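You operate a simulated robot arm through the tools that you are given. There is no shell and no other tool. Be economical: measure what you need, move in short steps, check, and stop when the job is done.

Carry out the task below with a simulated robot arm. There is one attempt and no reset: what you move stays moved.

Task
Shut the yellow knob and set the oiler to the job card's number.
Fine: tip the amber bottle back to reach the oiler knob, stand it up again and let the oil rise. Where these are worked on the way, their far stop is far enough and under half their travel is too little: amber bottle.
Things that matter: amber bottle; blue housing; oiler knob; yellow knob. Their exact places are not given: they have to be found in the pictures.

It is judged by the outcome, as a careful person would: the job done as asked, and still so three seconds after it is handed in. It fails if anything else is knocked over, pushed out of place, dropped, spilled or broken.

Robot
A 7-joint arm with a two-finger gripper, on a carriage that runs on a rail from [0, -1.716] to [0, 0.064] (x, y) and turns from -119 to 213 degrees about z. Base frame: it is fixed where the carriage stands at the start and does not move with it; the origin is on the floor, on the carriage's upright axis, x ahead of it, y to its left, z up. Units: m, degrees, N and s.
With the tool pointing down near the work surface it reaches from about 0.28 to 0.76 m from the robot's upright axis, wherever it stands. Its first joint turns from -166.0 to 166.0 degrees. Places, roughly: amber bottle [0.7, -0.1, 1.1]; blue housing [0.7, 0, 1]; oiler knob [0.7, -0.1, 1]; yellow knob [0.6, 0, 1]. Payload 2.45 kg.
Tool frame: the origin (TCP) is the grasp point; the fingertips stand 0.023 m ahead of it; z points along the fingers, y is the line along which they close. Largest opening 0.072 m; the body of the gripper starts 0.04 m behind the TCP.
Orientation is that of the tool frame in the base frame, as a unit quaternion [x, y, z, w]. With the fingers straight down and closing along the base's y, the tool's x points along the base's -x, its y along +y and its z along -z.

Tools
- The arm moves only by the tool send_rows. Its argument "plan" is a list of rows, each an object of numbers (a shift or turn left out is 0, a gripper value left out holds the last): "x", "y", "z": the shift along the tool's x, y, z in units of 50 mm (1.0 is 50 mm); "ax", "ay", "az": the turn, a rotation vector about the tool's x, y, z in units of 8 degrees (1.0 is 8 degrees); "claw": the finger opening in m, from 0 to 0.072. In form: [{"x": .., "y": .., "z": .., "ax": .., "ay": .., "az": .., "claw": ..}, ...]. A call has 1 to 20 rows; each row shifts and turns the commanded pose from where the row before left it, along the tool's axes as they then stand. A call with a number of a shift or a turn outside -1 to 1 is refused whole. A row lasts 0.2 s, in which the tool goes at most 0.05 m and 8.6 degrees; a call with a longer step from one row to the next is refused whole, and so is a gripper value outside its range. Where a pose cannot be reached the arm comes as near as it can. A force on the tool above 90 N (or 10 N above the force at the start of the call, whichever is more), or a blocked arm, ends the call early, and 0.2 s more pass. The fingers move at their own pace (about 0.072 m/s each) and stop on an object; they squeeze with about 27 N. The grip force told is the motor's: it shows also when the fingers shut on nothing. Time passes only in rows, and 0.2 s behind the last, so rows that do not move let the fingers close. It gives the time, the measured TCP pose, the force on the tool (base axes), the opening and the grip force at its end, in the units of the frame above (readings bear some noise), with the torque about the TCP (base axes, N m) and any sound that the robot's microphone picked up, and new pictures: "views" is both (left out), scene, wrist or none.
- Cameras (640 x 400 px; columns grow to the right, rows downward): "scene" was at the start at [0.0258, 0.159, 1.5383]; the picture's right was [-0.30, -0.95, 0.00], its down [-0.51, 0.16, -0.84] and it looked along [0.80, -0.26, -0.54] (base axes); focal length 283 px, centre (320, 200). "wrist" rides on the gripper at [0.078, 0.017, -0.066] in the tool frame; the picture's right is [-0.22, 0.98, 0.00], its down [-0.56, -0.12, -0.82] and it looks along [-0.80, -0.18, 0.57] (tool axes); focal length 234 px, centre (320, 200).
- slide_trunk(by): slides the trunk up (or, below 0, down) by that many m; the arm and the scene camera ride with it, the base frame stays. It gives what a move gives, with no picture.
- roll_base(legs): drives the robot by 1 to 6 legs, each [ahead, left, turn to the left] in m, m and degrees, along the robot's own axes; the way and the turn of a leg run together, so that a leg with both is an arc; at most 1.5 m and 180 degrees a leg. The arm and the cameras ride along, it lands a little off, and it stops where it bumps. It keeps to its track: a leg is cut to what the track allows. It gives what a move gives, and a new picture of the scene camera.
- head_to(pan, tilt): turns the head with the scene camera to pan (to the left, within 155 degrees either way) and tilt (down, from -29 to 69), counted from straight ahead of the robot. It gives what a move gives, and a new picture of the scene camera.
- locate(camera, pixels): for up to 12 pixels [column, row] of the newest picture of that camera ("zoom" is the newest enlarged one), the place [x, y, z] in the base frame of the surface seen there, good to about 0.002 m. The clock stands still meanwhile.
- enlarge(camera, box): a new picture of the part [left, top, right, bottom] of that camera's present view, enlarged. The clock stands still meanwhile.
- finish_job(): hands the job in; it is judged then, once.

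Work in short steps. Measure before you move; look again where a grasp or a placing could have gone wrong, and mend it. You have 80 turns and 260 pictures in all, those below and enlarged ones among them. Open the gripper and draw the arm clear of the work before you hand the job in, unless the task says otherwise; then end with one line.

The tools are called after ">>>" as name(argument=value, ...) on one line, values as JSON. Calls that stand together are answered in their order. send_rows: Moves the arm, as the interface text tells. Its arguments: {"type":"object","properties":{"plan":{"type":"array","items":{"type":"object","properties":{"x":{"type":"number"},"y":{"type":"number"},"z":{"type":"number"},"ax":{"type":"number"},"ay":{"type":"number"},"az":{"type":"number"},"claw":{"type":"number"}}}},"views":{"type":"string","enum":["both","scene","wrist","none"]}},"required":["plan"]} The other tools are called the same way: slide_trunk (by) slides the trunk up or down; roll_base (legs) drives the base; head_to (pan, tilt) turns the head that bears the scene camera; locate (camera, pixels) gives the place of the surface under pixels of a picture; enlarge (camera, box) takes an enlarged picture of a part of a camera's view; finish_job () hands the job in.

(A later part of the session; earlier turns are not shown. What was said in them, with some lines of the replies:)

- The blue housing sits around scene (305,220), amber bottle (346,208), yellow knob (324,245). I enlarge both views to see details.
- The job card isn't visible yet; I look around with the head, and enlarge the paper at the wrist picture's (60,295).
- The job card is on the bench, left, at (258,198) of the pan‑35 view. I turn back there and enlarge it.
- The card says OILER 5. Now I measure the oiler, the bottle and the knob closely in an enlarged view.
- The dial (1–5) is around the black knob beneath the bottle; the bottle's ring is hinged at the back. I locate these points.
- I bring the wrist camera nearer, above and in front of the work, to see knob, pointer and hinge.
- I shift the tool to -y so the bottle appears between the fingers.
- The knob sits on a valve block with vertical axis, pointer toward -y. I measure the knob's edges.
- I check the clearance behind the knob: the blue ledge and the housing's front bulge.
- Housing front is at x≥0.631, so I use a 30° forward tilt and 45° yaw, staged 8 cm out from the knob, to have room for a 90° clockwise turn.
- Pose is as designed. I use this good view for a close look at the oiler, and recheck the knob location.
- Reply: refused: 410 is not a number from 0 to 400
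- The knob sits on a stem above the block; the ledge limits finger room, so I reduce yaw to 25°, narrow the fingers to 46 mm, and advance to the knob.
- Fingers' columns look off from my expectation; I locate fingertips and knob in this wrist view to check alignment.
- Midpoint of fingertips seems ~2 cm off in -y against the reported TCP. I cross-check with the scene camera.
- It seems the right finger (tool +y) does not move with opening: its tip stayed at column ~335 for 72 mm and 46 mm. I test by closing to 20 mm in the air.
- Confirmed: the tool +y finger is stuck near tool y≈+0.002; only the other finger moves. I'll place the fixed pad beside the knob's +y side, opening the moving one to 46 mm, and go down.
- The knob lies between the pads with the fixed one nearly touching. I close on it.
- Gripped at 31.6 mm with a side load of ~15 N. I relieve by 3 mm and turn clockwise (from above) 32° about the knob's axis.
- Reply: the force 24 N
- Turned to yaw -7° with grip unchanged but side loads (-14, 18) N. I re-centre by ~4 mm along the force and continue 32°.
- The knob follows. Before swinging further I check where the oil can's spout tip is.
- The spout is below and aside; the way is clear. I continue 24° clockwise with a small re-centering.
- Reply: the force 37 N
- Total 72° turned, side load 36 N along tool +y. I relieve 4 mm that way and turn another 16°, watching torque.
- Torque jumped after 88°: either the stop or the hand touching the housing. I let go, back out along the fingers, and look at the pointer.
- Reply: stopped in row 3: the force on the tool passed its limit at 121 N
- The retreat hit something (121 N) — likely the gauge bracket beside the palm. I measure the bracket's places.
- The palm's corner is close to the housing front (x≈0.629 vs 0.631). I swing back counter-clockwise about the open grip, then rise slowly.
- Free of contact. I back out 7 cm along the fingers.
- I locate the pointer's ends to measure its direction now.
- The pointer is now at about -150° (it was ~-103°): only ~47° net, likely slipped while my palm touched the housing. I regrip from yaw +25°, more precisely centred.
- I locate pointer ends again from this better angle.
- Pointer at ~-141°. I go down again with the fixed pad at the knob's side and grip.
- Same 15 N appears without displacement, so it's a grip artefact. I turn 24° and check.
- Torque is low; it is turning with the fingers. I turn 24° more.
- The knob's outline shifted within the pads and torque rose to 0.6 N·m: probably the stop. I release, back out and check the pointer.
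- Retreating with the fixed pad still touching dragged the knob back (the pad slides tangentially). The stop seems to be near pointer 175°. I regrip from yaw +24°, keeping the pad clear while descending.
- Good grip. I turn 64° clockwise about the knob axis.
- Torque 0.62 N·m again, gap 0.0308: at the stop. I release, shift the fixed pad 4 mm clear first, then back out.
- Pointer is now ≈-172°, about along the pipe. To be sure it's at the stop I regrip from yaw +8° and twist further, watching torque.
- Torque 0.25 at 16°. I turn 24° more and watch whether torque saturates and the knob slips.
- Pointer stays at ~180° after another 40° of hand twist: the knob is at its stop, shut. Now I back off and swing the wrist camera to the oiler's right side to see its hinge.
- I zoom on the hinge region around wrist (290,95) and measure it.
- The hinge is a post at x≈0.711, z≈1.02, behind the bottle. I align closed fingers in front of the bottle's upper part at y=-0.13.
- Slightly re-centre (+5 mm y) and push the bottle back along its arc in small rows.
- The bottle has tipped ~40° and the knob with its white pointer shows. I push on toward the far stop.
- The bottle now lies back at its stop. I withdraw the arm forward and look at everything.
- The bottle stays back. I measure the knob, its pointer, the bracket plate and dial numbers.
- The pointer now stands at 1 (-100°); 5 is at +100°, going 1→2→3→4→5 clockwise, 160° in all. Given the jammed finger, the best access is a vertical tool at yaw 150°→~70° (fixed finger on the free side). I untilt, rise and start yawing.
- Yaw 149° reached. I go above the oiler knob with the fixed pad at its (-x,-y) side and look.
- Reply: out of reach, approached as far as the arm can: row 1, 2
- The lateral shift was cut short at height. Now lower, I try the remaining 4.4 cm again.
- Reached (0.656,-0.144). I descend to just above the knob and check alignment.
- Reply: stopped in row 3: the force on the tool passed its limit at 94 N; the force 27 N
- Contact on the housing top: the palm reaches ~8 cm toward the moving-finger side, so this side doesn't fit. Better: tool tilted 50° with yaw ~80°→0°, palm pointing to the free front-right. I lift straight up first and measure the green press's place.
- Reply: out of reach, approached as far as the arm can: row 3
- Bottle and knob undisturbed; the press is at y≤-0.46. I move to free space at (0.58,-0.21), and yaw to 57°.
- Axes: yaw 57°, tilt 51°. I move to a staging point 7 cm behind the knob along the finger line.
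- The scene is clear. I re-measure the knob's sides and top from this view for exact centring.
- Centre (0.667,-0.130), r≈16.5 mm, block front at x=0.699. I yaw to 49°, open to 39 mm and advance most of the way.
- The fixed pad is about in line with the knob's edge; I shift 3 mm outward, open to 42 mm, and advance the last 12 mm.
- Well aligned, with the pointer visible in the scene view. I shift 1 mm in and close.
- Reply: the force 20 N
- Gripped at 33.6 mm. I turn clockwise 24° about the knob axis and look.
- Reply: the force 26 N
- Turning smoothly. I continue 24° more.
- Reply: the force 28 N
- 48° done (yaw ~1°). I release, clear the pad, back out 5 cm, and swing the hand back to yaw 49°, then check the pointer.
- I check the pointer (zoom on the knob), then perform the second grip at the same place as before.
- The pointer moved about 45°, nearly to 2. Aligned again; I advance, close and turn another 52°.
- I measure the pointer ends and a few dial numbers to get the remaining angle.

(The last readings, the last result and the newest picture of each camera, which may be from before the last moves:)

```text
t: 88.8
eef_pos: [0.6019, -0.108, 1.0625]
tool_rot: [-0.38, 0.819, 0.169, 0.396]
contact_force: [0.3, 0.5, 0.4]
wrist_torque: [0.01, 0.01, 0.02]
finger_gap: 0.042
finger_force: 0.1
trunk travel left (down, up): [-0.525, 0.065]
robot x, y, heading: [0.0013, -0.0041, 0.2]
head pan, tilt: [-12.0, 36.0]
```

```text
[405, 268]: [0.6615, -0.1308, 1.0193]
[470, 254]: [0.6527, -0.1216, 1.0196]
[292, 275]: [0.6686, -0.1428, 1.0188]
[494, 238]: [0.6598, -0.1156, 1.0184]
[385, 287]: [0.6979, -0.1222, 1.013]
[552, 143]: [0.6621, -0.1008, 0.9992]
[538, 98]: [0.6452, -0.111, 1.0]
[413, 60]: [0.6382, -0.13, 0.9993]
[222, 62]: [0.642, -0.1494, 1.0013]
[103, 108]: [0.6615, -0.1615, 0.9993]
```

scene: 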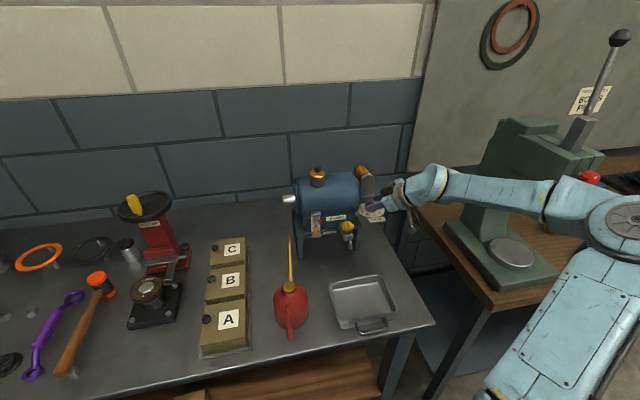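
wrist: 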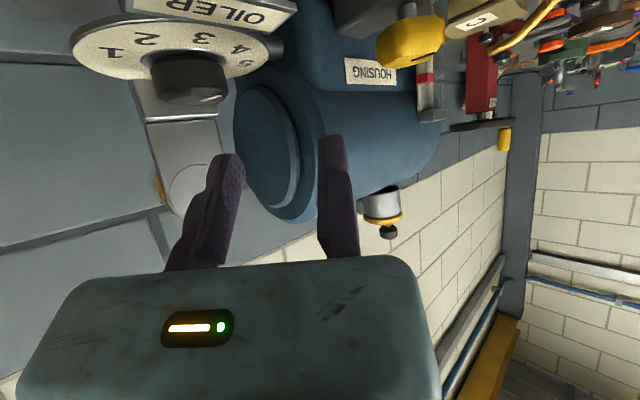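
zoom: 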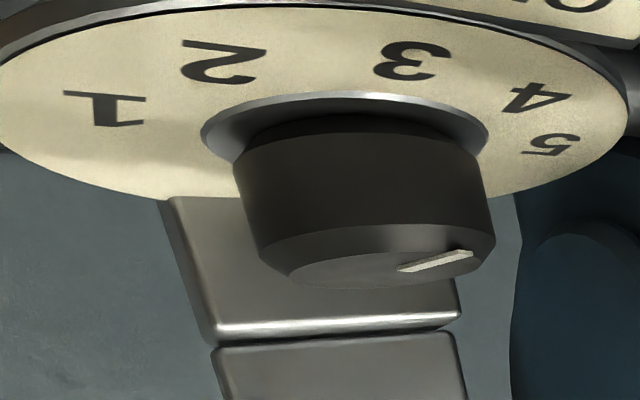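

Pointer ≈143° (about at 4), 5 at ≈104°. I regrip and turn 40° more.

>>> send_rows(plan=[{"x": 0.234, "y": -0.43, "z": -0.125}, {"x": 0.234, "y": -0.43, "z": -0.125}, {}, {"z": 0.35}, {"z": 0.35}, {"z": 0.24}, {"y": -0.04}, {"claw": 0.0}, {}, {}, {"x": -0.0295, "y": 0.031, "z": 0.0364, "ax": 0.777, "ay": 0.023, "az": 0.628}, {"x": -0.0295, "y": 0.031, "z": 0.0364, "ax": 0.777, "ay": 0.023, "az": 0.628}, {"x": -0.0295, "y": 0.031, "z": 0.0364, "ax": 0.777, "ay": 0.023, "az": 0.628}, {"x": -0.0295, "y": 0.031, "z": 0.0364, "ax": 0.777, "ay": 0.023, "az": 0.628}, {"x": -0.0295, "y": 0.031, "z": 0.0364, "ax": 0.777, "ay": 0.023, "az": 0.628}, {}], views="wrist")

>>> send_rows(plan=[{"claw": 0.042}, {"y": 0.05}, {"z": -0.2}, {"z": -0.35}, {"z": -0.45}, {"z": -0.5}, {"z": -0.5}, {"ax": -0.777, "ay": -0.023, "az": -0.628}, {"ax": -0.777, "ay": -0.023, "az": -0.628}, {"ax": -0.777, "ay": -0.023, "az": -0.628}, {"ax": -0.777, "ay": -0.023, "az": -0.628}, {"ax": -0.777, "ay": -0.023, "az": -0.628}, {"y": -0.8}, {"y": -0.8}, {}], views="both")

>>> enlarge(camera="scene", box=[344, 185, 408, 225])

```text
t: 92.2
eef_pos: [0.6504, -0.1162, 1.0245]
tool_rot: [-0.076, 0.899, 0.023, 0.431]
contact_force: [-10.4, -0.6, 0.3]
wrist_torque: [-0.04, 0.37, -0.15]
finger_gap: 0.0337
finger_force: 44.9
trunk travel left (down, up): [-0.525, 0.065]
robot x, y, heading: [0.0019, -0.0042, -0.1]
head pan, tilt: [-12.0, 36.0]
```

wrist: 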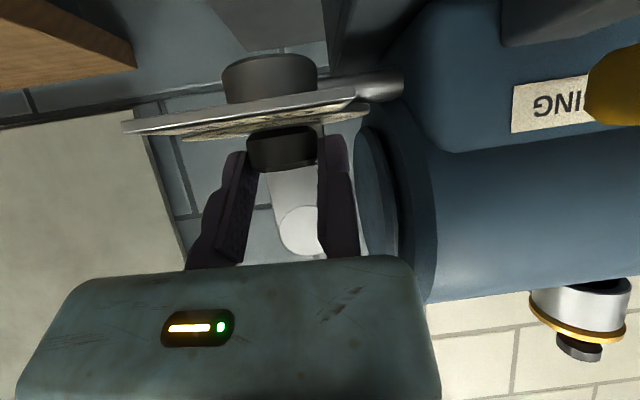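

```text
t: 95.4
eef_pos: [0.6339, -0.1765, 1.0876]
tool_rot: [-0.38, 0.818, 0.17, 0.396]
contact_force: [0.4, 0.0, -0.3]
wrist_torque: [0.02, 0.0, 0.0]
finger_gap: 0.0421
finger_force: 0.0
trunk travel left (down, up): [-0.525, 0.065]
robot x, y, heading: [-0.0018, 0.0016, -0.2]
head pan, tilt: [-12.0, 36.0]
```

scene: 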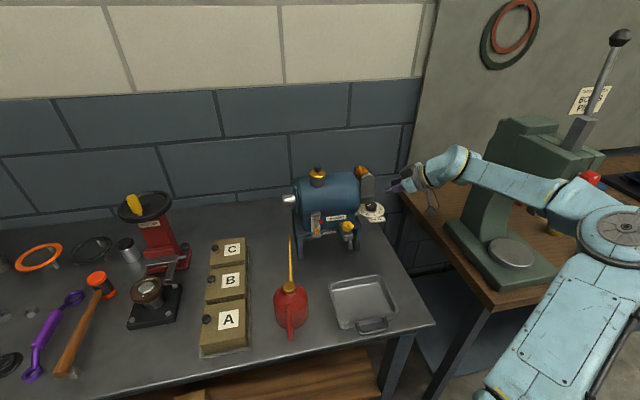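
wrist: 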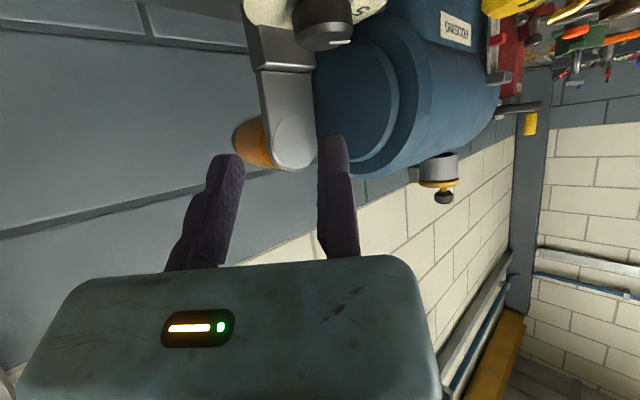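

```text
10.00 times, centred on (376, 205) of scene
```

zoom: 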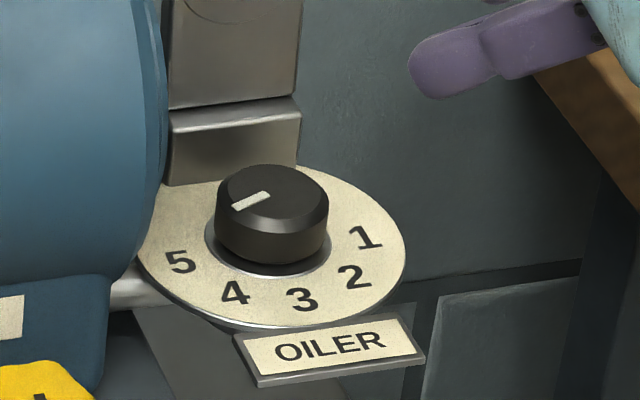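

Clear view: the pointer is ~12–15° short of 5. I locate pointer and numbers here for an exact value.

>>> locate(camera="zoom", pixels=[[236, 207], [267, 195], [217, 195], [327, 200], [274, 167], [262, 232], [181, 262], [235, 292], [301, 299], [353, 276], [364, 237]])

>>> enlarge(camera="scene", box=[356, 192, 388, 212])

```text
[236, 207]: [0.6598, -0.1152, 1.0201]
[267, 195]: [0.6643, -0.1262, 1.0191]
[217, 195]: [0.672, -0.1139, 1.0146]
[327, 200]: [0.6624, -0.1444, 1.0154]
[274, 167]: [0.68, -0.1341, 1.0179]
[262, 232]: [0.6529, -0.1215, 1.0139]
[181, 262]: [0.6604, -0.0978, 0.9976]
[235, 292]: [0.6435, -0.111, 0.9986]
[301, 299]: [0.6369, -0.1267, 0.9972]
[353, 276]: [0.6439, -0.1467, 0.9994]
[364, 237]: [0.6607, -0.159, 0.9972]
```

```text
16.00 times, centred on (372, 202) of scene
```

zoom: 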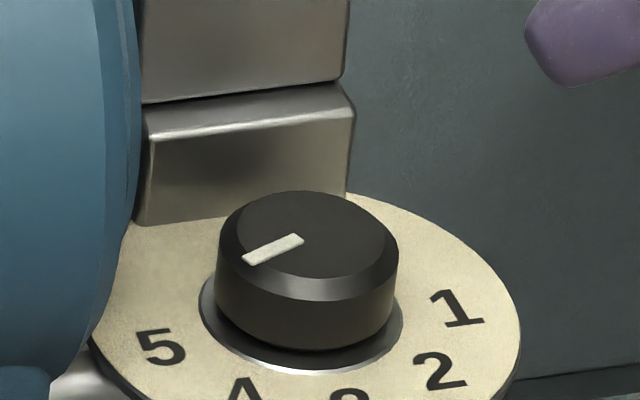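

Pointer ≈116°, 5 at ≈105°. I regrip and turn 12° more, then release and look again.

>>> send_rows(plan=[{"x": 0.444, "y": 0.536}, {"z": 0.45}, {}, {"z": 0.35}, {"z": 0.35}, {"z": 0.28}, {"y": -0.04}, {"claw": 0.0}, {}, {}, {"x": -0.022, "y": 0.023, "z": 0.027, "ax": 0.583, "ay": 0.017, "az": 0.471}, {"x": -0.022, "y": 0.023, "z": 0.027, "ax": 0.583, "ay": 0.017, "az": 0.471}, {}], views="scene")

>>> enlarge(camera="scene", box=[344, 185, 408, 225])

>>> send_rows(plan=[{"claw": 0.042}, {"y": 0.05}, {"z": -0.2}, {"z": -0.35}, {"z": -0.45}, {"z": -0.5}, {"z": -0.5}, {"y": -0.8}, {"y": -0.8}, {}], views="scene")

>>> enlarge(camera="scene", box=[344, 185, 408, 225])

>>> locate(camera="zoom", pixels=[[181, 262], [364, 237], [301, 299]])

```text
t: 98.2
eef_pos: [0.6454, -0.1268, 1.0275]
tool_rot: [-0.292, 0.854, 0.126, 0.412]
contact_force: [8.8, -4.9, 7.6]
wrist_torque: [-0.54, 0.36, -0.08]
finger_gap: 0.0336
finger_force: 44.8
trunk travel left (down, up): [-0.525, 0.065]
robot x, y, heading: [-0.0031, -0.0028, -0.0]
head pan, tilt: [-12.0, 36.0]
```

scene: 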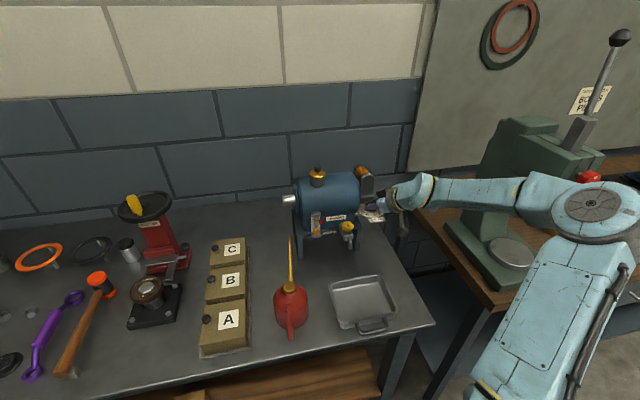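

```text
10.00 times, centred on (376, 205) of scene
```

zoom: 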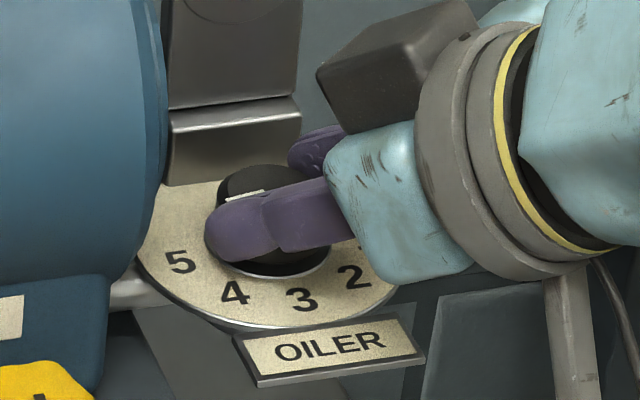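

```text
t: 100.4
eef_pos: [0.6305, -0.2349, 1.0923]
tool_rot: [-0.292, 0.854, 0.128, 0.412]
contact_force: [0.1, 0.2, 0.2]
wrist_torque: [0.0, 0.03, 0.01]
finger_gap: 0.0417
finger_force: 0.1
trunk travel left (down, up): [-0.525, 0.065]
robot x, y, heading: [0.0023, -0.0009, -0.0]
head pan, tilt: [-12.0, 36.0]
```

scene: 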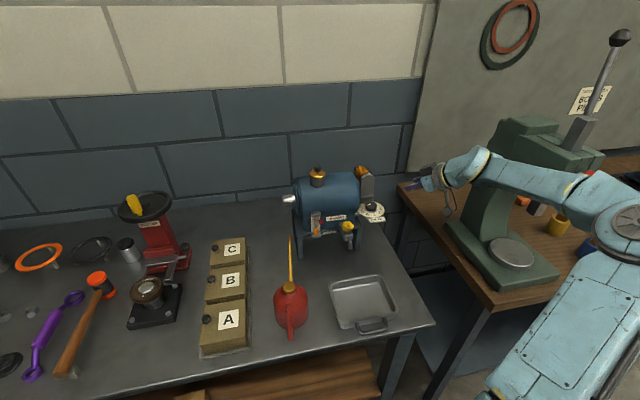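

```text
10.00 times, centred on (376, 205) of scene
```

zoom: 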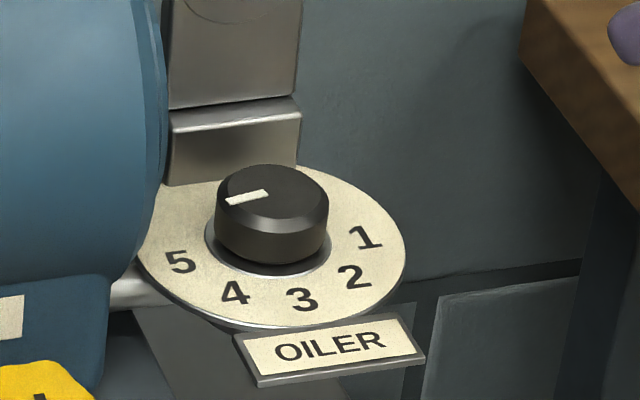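

```text
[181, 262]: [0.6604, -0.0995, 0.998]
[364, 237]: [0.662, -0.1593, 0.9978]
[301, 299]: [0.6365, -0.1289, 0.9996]
```

The pointer is now exactly on 5. Next, stand the bottle up: I measure how it lies.

>>> enlarge(camera="scene", box=[340, 155, 404, 195])

>>> locate(camera="zoom", pixels=[[170, 110], [200, 130], [240, 160], [290, 170], [330, 225], [260, 230], [300, 330], [345, 300], [180, 90], [315, 165], [350, 220], [250, 120]])

```text
10.00 times, centred on (372, 175) of scene
```

zoom: 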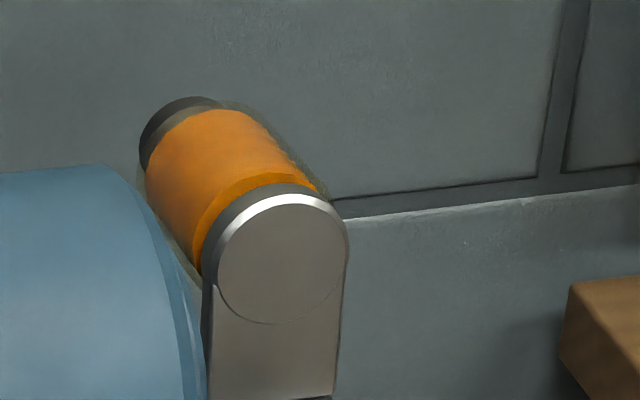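

```text
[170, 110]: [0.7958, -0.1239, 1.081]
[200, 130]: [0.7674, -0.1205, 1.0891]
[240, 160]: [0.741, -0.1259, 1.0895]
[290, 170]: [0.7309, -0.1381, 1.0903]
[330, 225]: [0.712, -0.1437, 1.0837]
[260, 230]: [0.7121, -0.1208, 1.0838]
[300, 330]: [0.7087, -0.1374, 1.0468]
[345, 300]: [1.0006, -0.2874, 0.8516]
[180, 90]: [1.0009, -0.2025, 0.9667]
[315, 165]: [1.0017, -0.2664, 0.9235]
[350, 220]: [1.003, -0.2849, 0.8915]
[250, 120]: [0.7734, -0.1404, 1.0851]
```

The bottle lies horizontally, underside at z≈1.043, x 0.72–0.80. I'll slip closed, nearly horizontal fingers under it from the right (yaw 52°, tilt 78°). First orient near (0.68,-0.23,1.06).

>>> send_rows(plan=[{"x": -0.037, "y": -0.262, "z": 0.522, "claw": 0.0}, {"x": -0.037, "y": -0.262, "z": 0.522}, {"ax": -0.722, "ay": -0.021, "az": -0.584}, {"ax": -0.722, "ay": -0.021, "az": -0.584}, {"ay": -0.84}, {"ay": -0.84}, {"ay": -0.84}, {"ay": -0.84}, {}])

>>> enlarge(camera="scene", box=[336, 150, 464, 230])

```text
t: 102.4
eef_pos: [0.6784, -0.2303, 1.0621]
tool_rot: [-0.347, 0.695, 0.268, 0.57]
contact_force: [-0.3, -0.8, -1.1]
wrist_torque: [-0.02, 0.02, 0.02]
finger_gap: 0.0002
finger_force: 26.8
trunk travel left (down, up): [-0.525, 0.065]
robot x, y, heading: [0.0003, 0.0011, -0.1]
head pan, tilt: [-12.0, 36.0]
```

scene: 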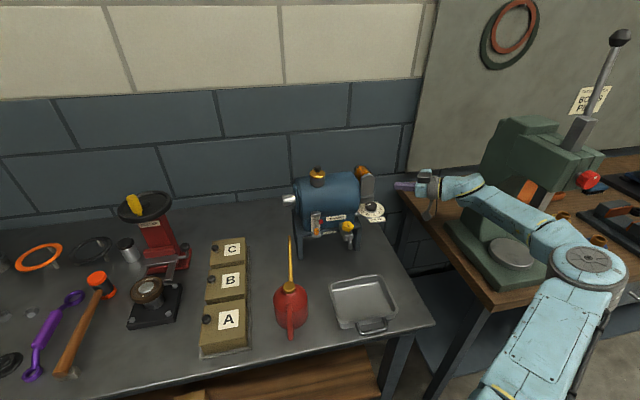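
wrist: 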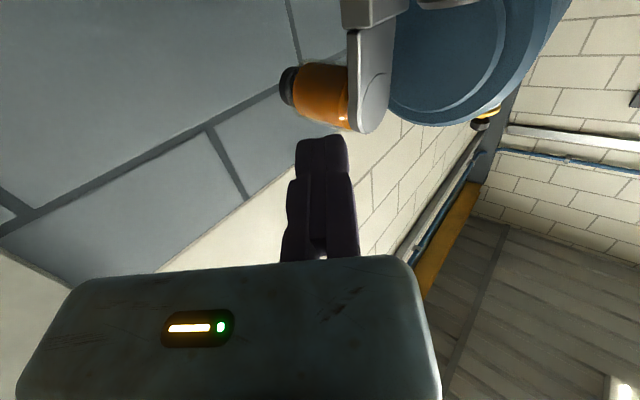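

```text
5.00 times, centred on (400, 190) of scene
```

zoom: 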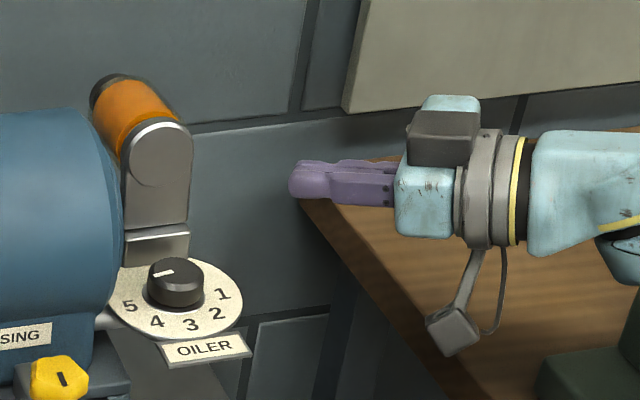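

Orientation good. I go under the bottle: align, then advance 7 cm with the bar top at z≈1.03.

>>> send_rows(plan=[{"x": 0.244, "y": -0.25}, {"z": 0.44}, {"z": 0.44}, {"z": 0.5}, {"z": 0.5}, {"z": 0.4}, {}])

>>> enlarge(camera="scene", box=[336, 150, 432, 210])

```text
t: 104.0
eef_pos: [0.7559, -0.1503, 1.026]
tool_rot: [-0.346, 0.696, 0.267, 0.57]
contact_force: [0.0, -0.3, -0.1]
wrist_torque: [0.02, 0.01, 0.0]
finger_gap: 0.0001
finger_force: 26.9
trunk travel left (down, up): [-0.525, 0.065]
robot x, y, heading: [0.0012, 0.0004, -0.0]
head pan, tilt: [-12.0, 36.0]
```

scene: 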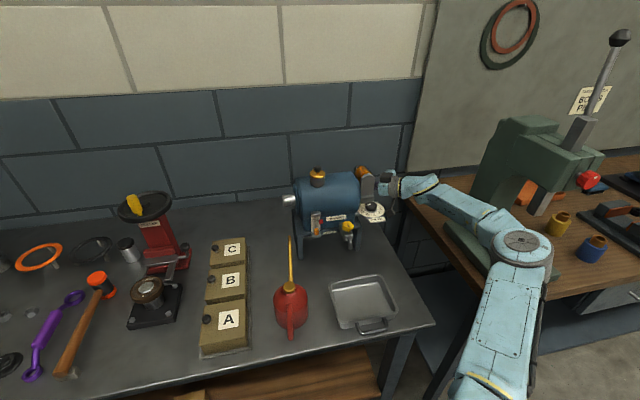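
wrist: 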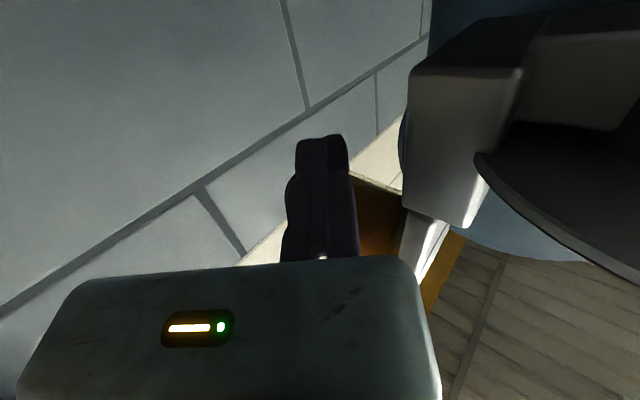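

```text
6.67 times, centred on (384, 180) of scene
```

zoom: 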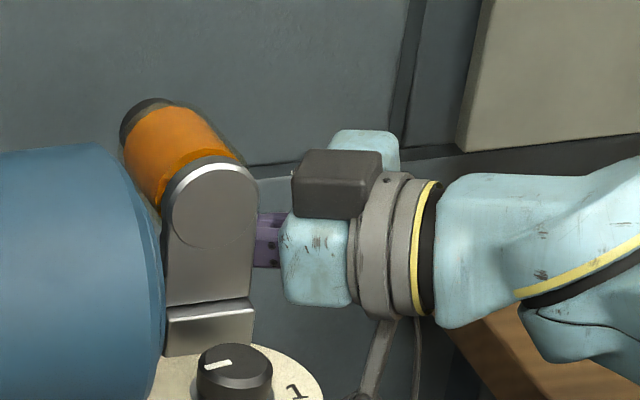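

The fingers are under the bottle. I lift along its arc to ~60° in half steps.

>>> send_rows(plan=[{"x": -0.235, "y": -0.006, "z": -0.05}, {"x": -0.167, "y": 0.06, "z": -0.087}, {"x": -0.167, "y": 0.06, "z": -0.087}, {"x": -0.123, "y": 0.105, "z": -0.113}, {"x": -0.123, "y": 0.105, "z": -0.113}, {"x": -0.064, "y": 0.137, "z": -0.125}, {"x": -0.064, "y": 0.137, "z": -0.125}, {}])

>>> enlarge(camera="scene", box=[336, 150, 432, 210])

```text
t: 105.8
eef_pos: [0.7172, -0.1515, 1.0801]
tool_rot: [-0.347, 0.696, 0.267, 0.569]
contact_force: [0.5, 0.0, -0.7]
wrist_torque: [0.02, 0.02, 0.01]
finger_gap: 0.0
finger_force: 27.4
trunk travel left (down, up): [-0.525, 0.065]
robot x, y, heading: [-0.0025, 0.0013, -0.5]
head pan, tilt: [-12.0, 36.0]
```

scene: 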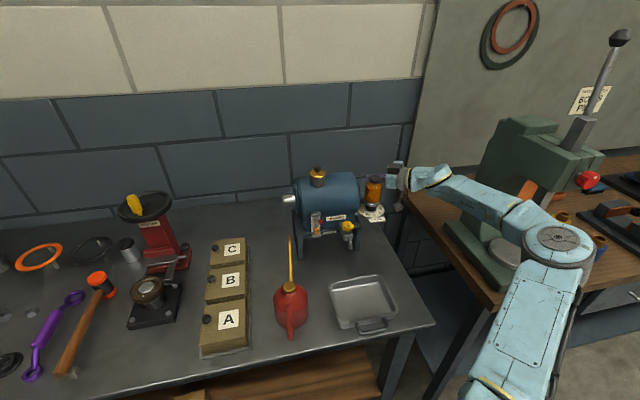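
wrist: 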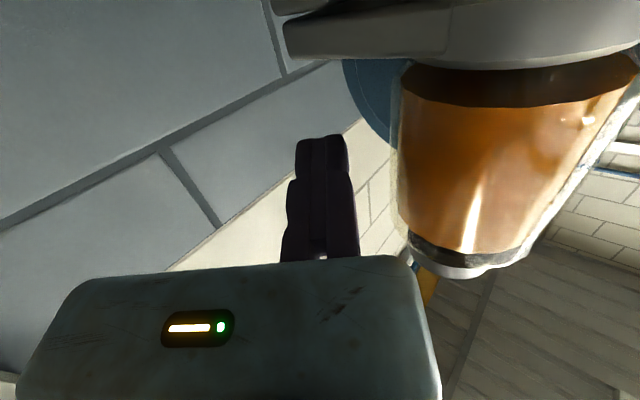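

```text
6.67 times, centred on (384, 180) of scene
```

zoom: 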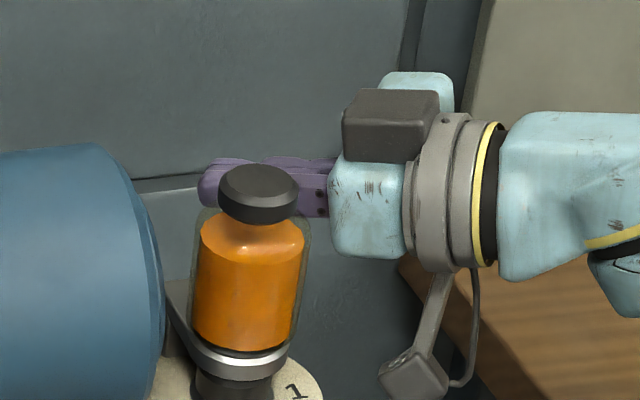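

The bottle stands. I back the fingers out along their own line and move clear, then check seating.

>>> send_rows(plan=[{"y": -0.1}, {"z": -0.5}, {"z": -0.7}, {"z": -0.8}, {"z": -0.6}, {}, {}, {}, {}, {}], views="scene")

>>> enlarge(camera="scene", box=[336, 170, 416, 220])

>>> locate(camera="zoom", pixels=[[290, 60], [290, 100], [290, 150], [290, 200], [285, 270], [130, 375]])

```text
t: 108.0
eef_pos: [0.642, -0.2534, 1.1074]
tool_rot: [-0.347, 0.696, 0.267, 0.569]
contact_force: [-0.1, -0.7, 0.2]
wrist_torque: [0.01, -0.01, 0.04]
finger_gap: 0.0
finger_force: 27.3
trunk travel left (down, up): [-0.525, 0.065]
robot x, y, heading: [0.0001, -0.0012, 0.0]
head pan, tilt: [-12.0, 36.0]
```

scene: 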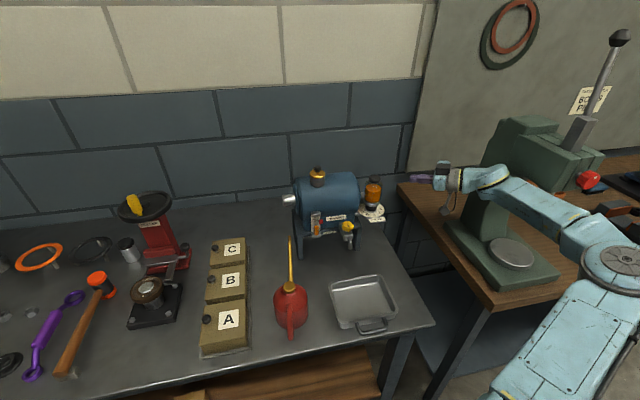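

```text
8.00 times, centred on (376, 195) of scene
```

zoom: 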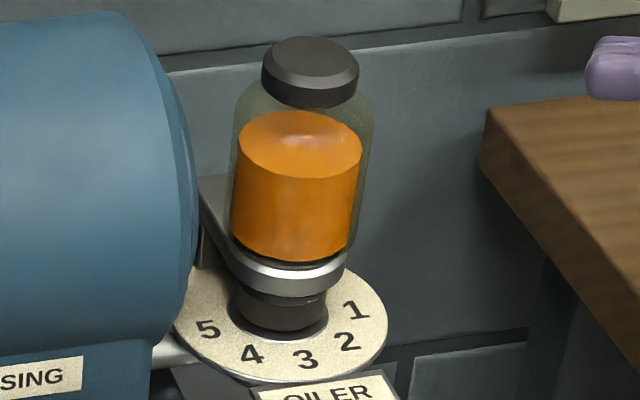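

```text
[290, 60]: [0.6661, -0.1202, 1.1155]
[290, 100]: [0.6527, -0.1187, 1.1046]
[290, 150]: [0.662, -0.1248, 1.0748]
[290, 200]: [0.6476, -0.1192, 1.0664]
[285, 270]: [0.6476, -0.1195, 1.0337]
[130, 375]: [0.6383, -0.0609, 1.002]
```

The bottle is seated and its oil is flowing into the housing; the sight gauge should rise. I wait and look at the gauge and yellow knob.

>>> enlarge(camera="scene", box=[290, 200, 370, 250])

>>> send_rows(plan=[{}, {}, {}, {}, {}, {}, {}, {}, {}, {}, {}, {}, {}, {}, {}, {}, {}, {}, {}, {}], views="none")

>>> enlarge(camera="scene", box=[290, 160, 402, 230])

```text
8.00 times, centred on (330, 225) of scene
```

zoom: 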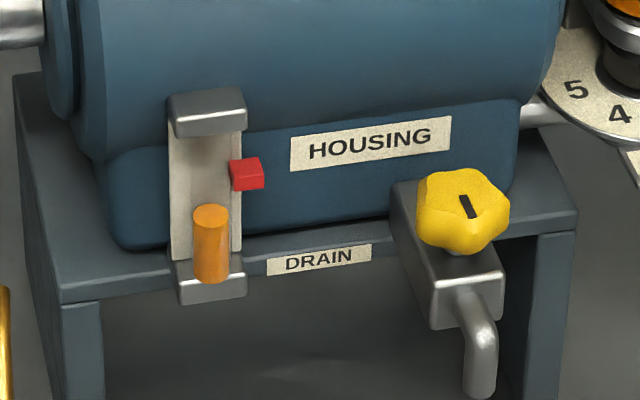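

```text
t: 112.2
eef_pos: [0.6416, -0.2536, 1.1085]
tool_rot: [-0.349, 0.696, 0.268, 0.568]
contact_force: [-0.2, -0.2, 0.7]
wrist_torque: [-0.03, 0.02, -0.01]
finger_gap: 0.0
finger_force: 27.3
trunk travel left (down, up): [-0.525, 0.065]
robot x, y, heading: [-0.0013, 0.0031, -0.2]
head pan, tilt: [-12.0, 36.0]
```

```text
5.71 times, centred on (346, 195) of scene
```

zoom: 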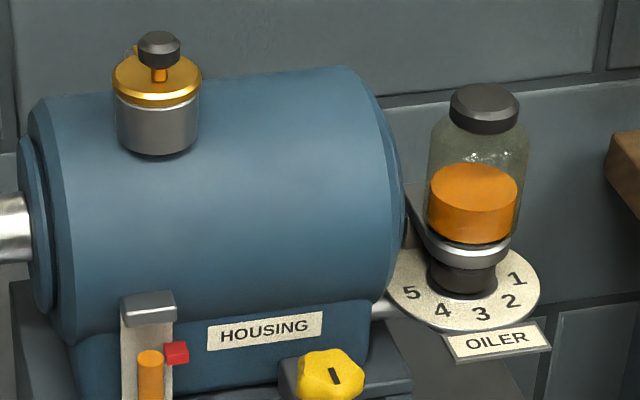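

The gauge column is rising toward the red mark and the bottle empties. I wait further and check.

>>> send_rows(plan=[{}, {}, {}, {}, {}, {}, {}, {}, {}, {}], views="none")

>>> enlarge(camera="scene", box=[290, 160, 418, 240])

>>> send_rows(plan=[{}, {}, {}, {}, {}, {}, {}, {}, {}, {}], views="none")

>>> enlarge(camera="scene", box=[290, 160, 418, 240])

```text
t: 114.4
eef_pos: [0.6421, -0.2533, 1.1081]
tool_rot: [-0.346, 0.696, 0.266, 0.569]
contact_force: [-0.3, -0.4, -0.8]
wrist_torque: [0.0, 0.03, 0.0]
finger_gap: 0.0
finger_force: 26.8
trunk travel left (down, up): [-0.525, 0.065]
robot x, y, heading: [0.0046, -0.0029, 0.0]
head pan, tilt: [-12.0, 36.0]
```

```text
5.00 times, centred on (354, 200) of scene
```

zoom: 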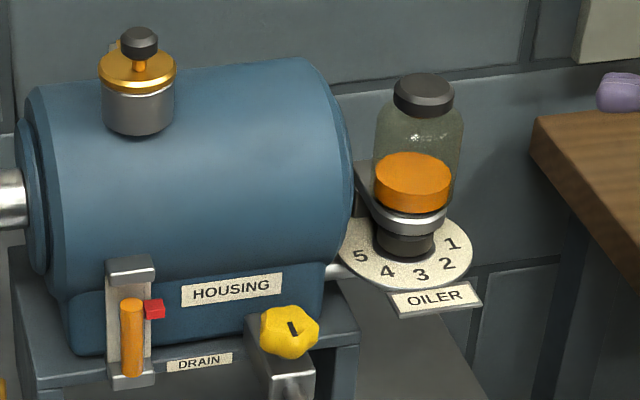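

```text
t: 116.6
eef_pos: [0.6419, -0.253, 1.1074]
tool_rot: [-0.348, 0.696, 0.267, 0.569]
contact_force: [-0.6, -0.4, 0.0]
wrist_torque: [-0.02, 0.02, 0.0]
finger_gap: 0.0001
finger_force: 27.0
trunk travel left (down, up): [-0.525, 0.065]
robot x, y, heading: [0.0008, -0.001, -0.3]
head pan, tilt: [-12.0, 36.0]
```

```text
5.00 times, centred on (354, 200) of scene
5 turns are left
```

zoom: 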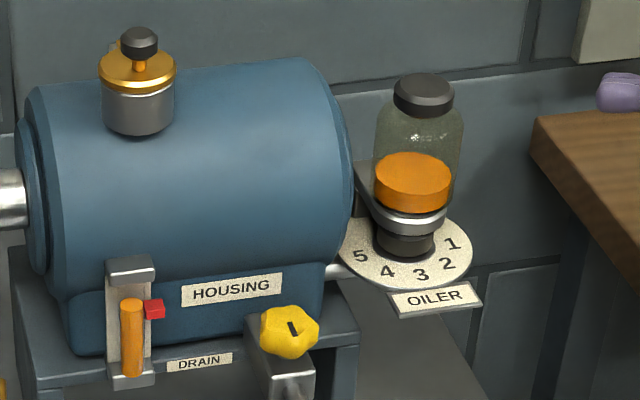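

The oil has stopped rising, level with the red mark, and the bottle level is steady. I open the gripper, draw the arm a little further clear, and take a last look.

>>> send_rows(plan=[{"claw": 0.06}, {"x": -0.6, "z": -0.2}, {"x": -0.6, "z": -0.2}, {}, {}], views="scene")

```text
t: 117.8
eef_pos: [0.6359, -0.2588, 1.1681]
tool_rot: [-0.348, 0.696, 0.267, 0.569]
contact_force: [0.5, 0.4, -0.2]
wrist_torque: [0.0, 0.02, -0.04]
finger_gap: 0.0602
finger_force: 0.1
trunk travel left (down, up): [-0.525, 0.065]
robot x, y, heading: [0.0015, -0.0013, -0.1]
head pan, tilt: [-12.0, 36.0]
4 turns are left
```

scene: 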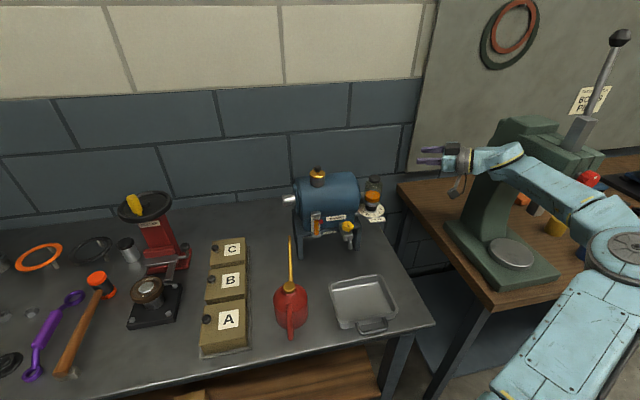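

Everything is in place and the arm is clear; I hand the job in.

>>> finish_job()

```text
The job is handed in.
```

The yellow knob is shut against its stop, and the oiler is set to 5, the number on the job card. The amber bottle is upright again, and the oil has risen level with the red mark on the housing's gauge.
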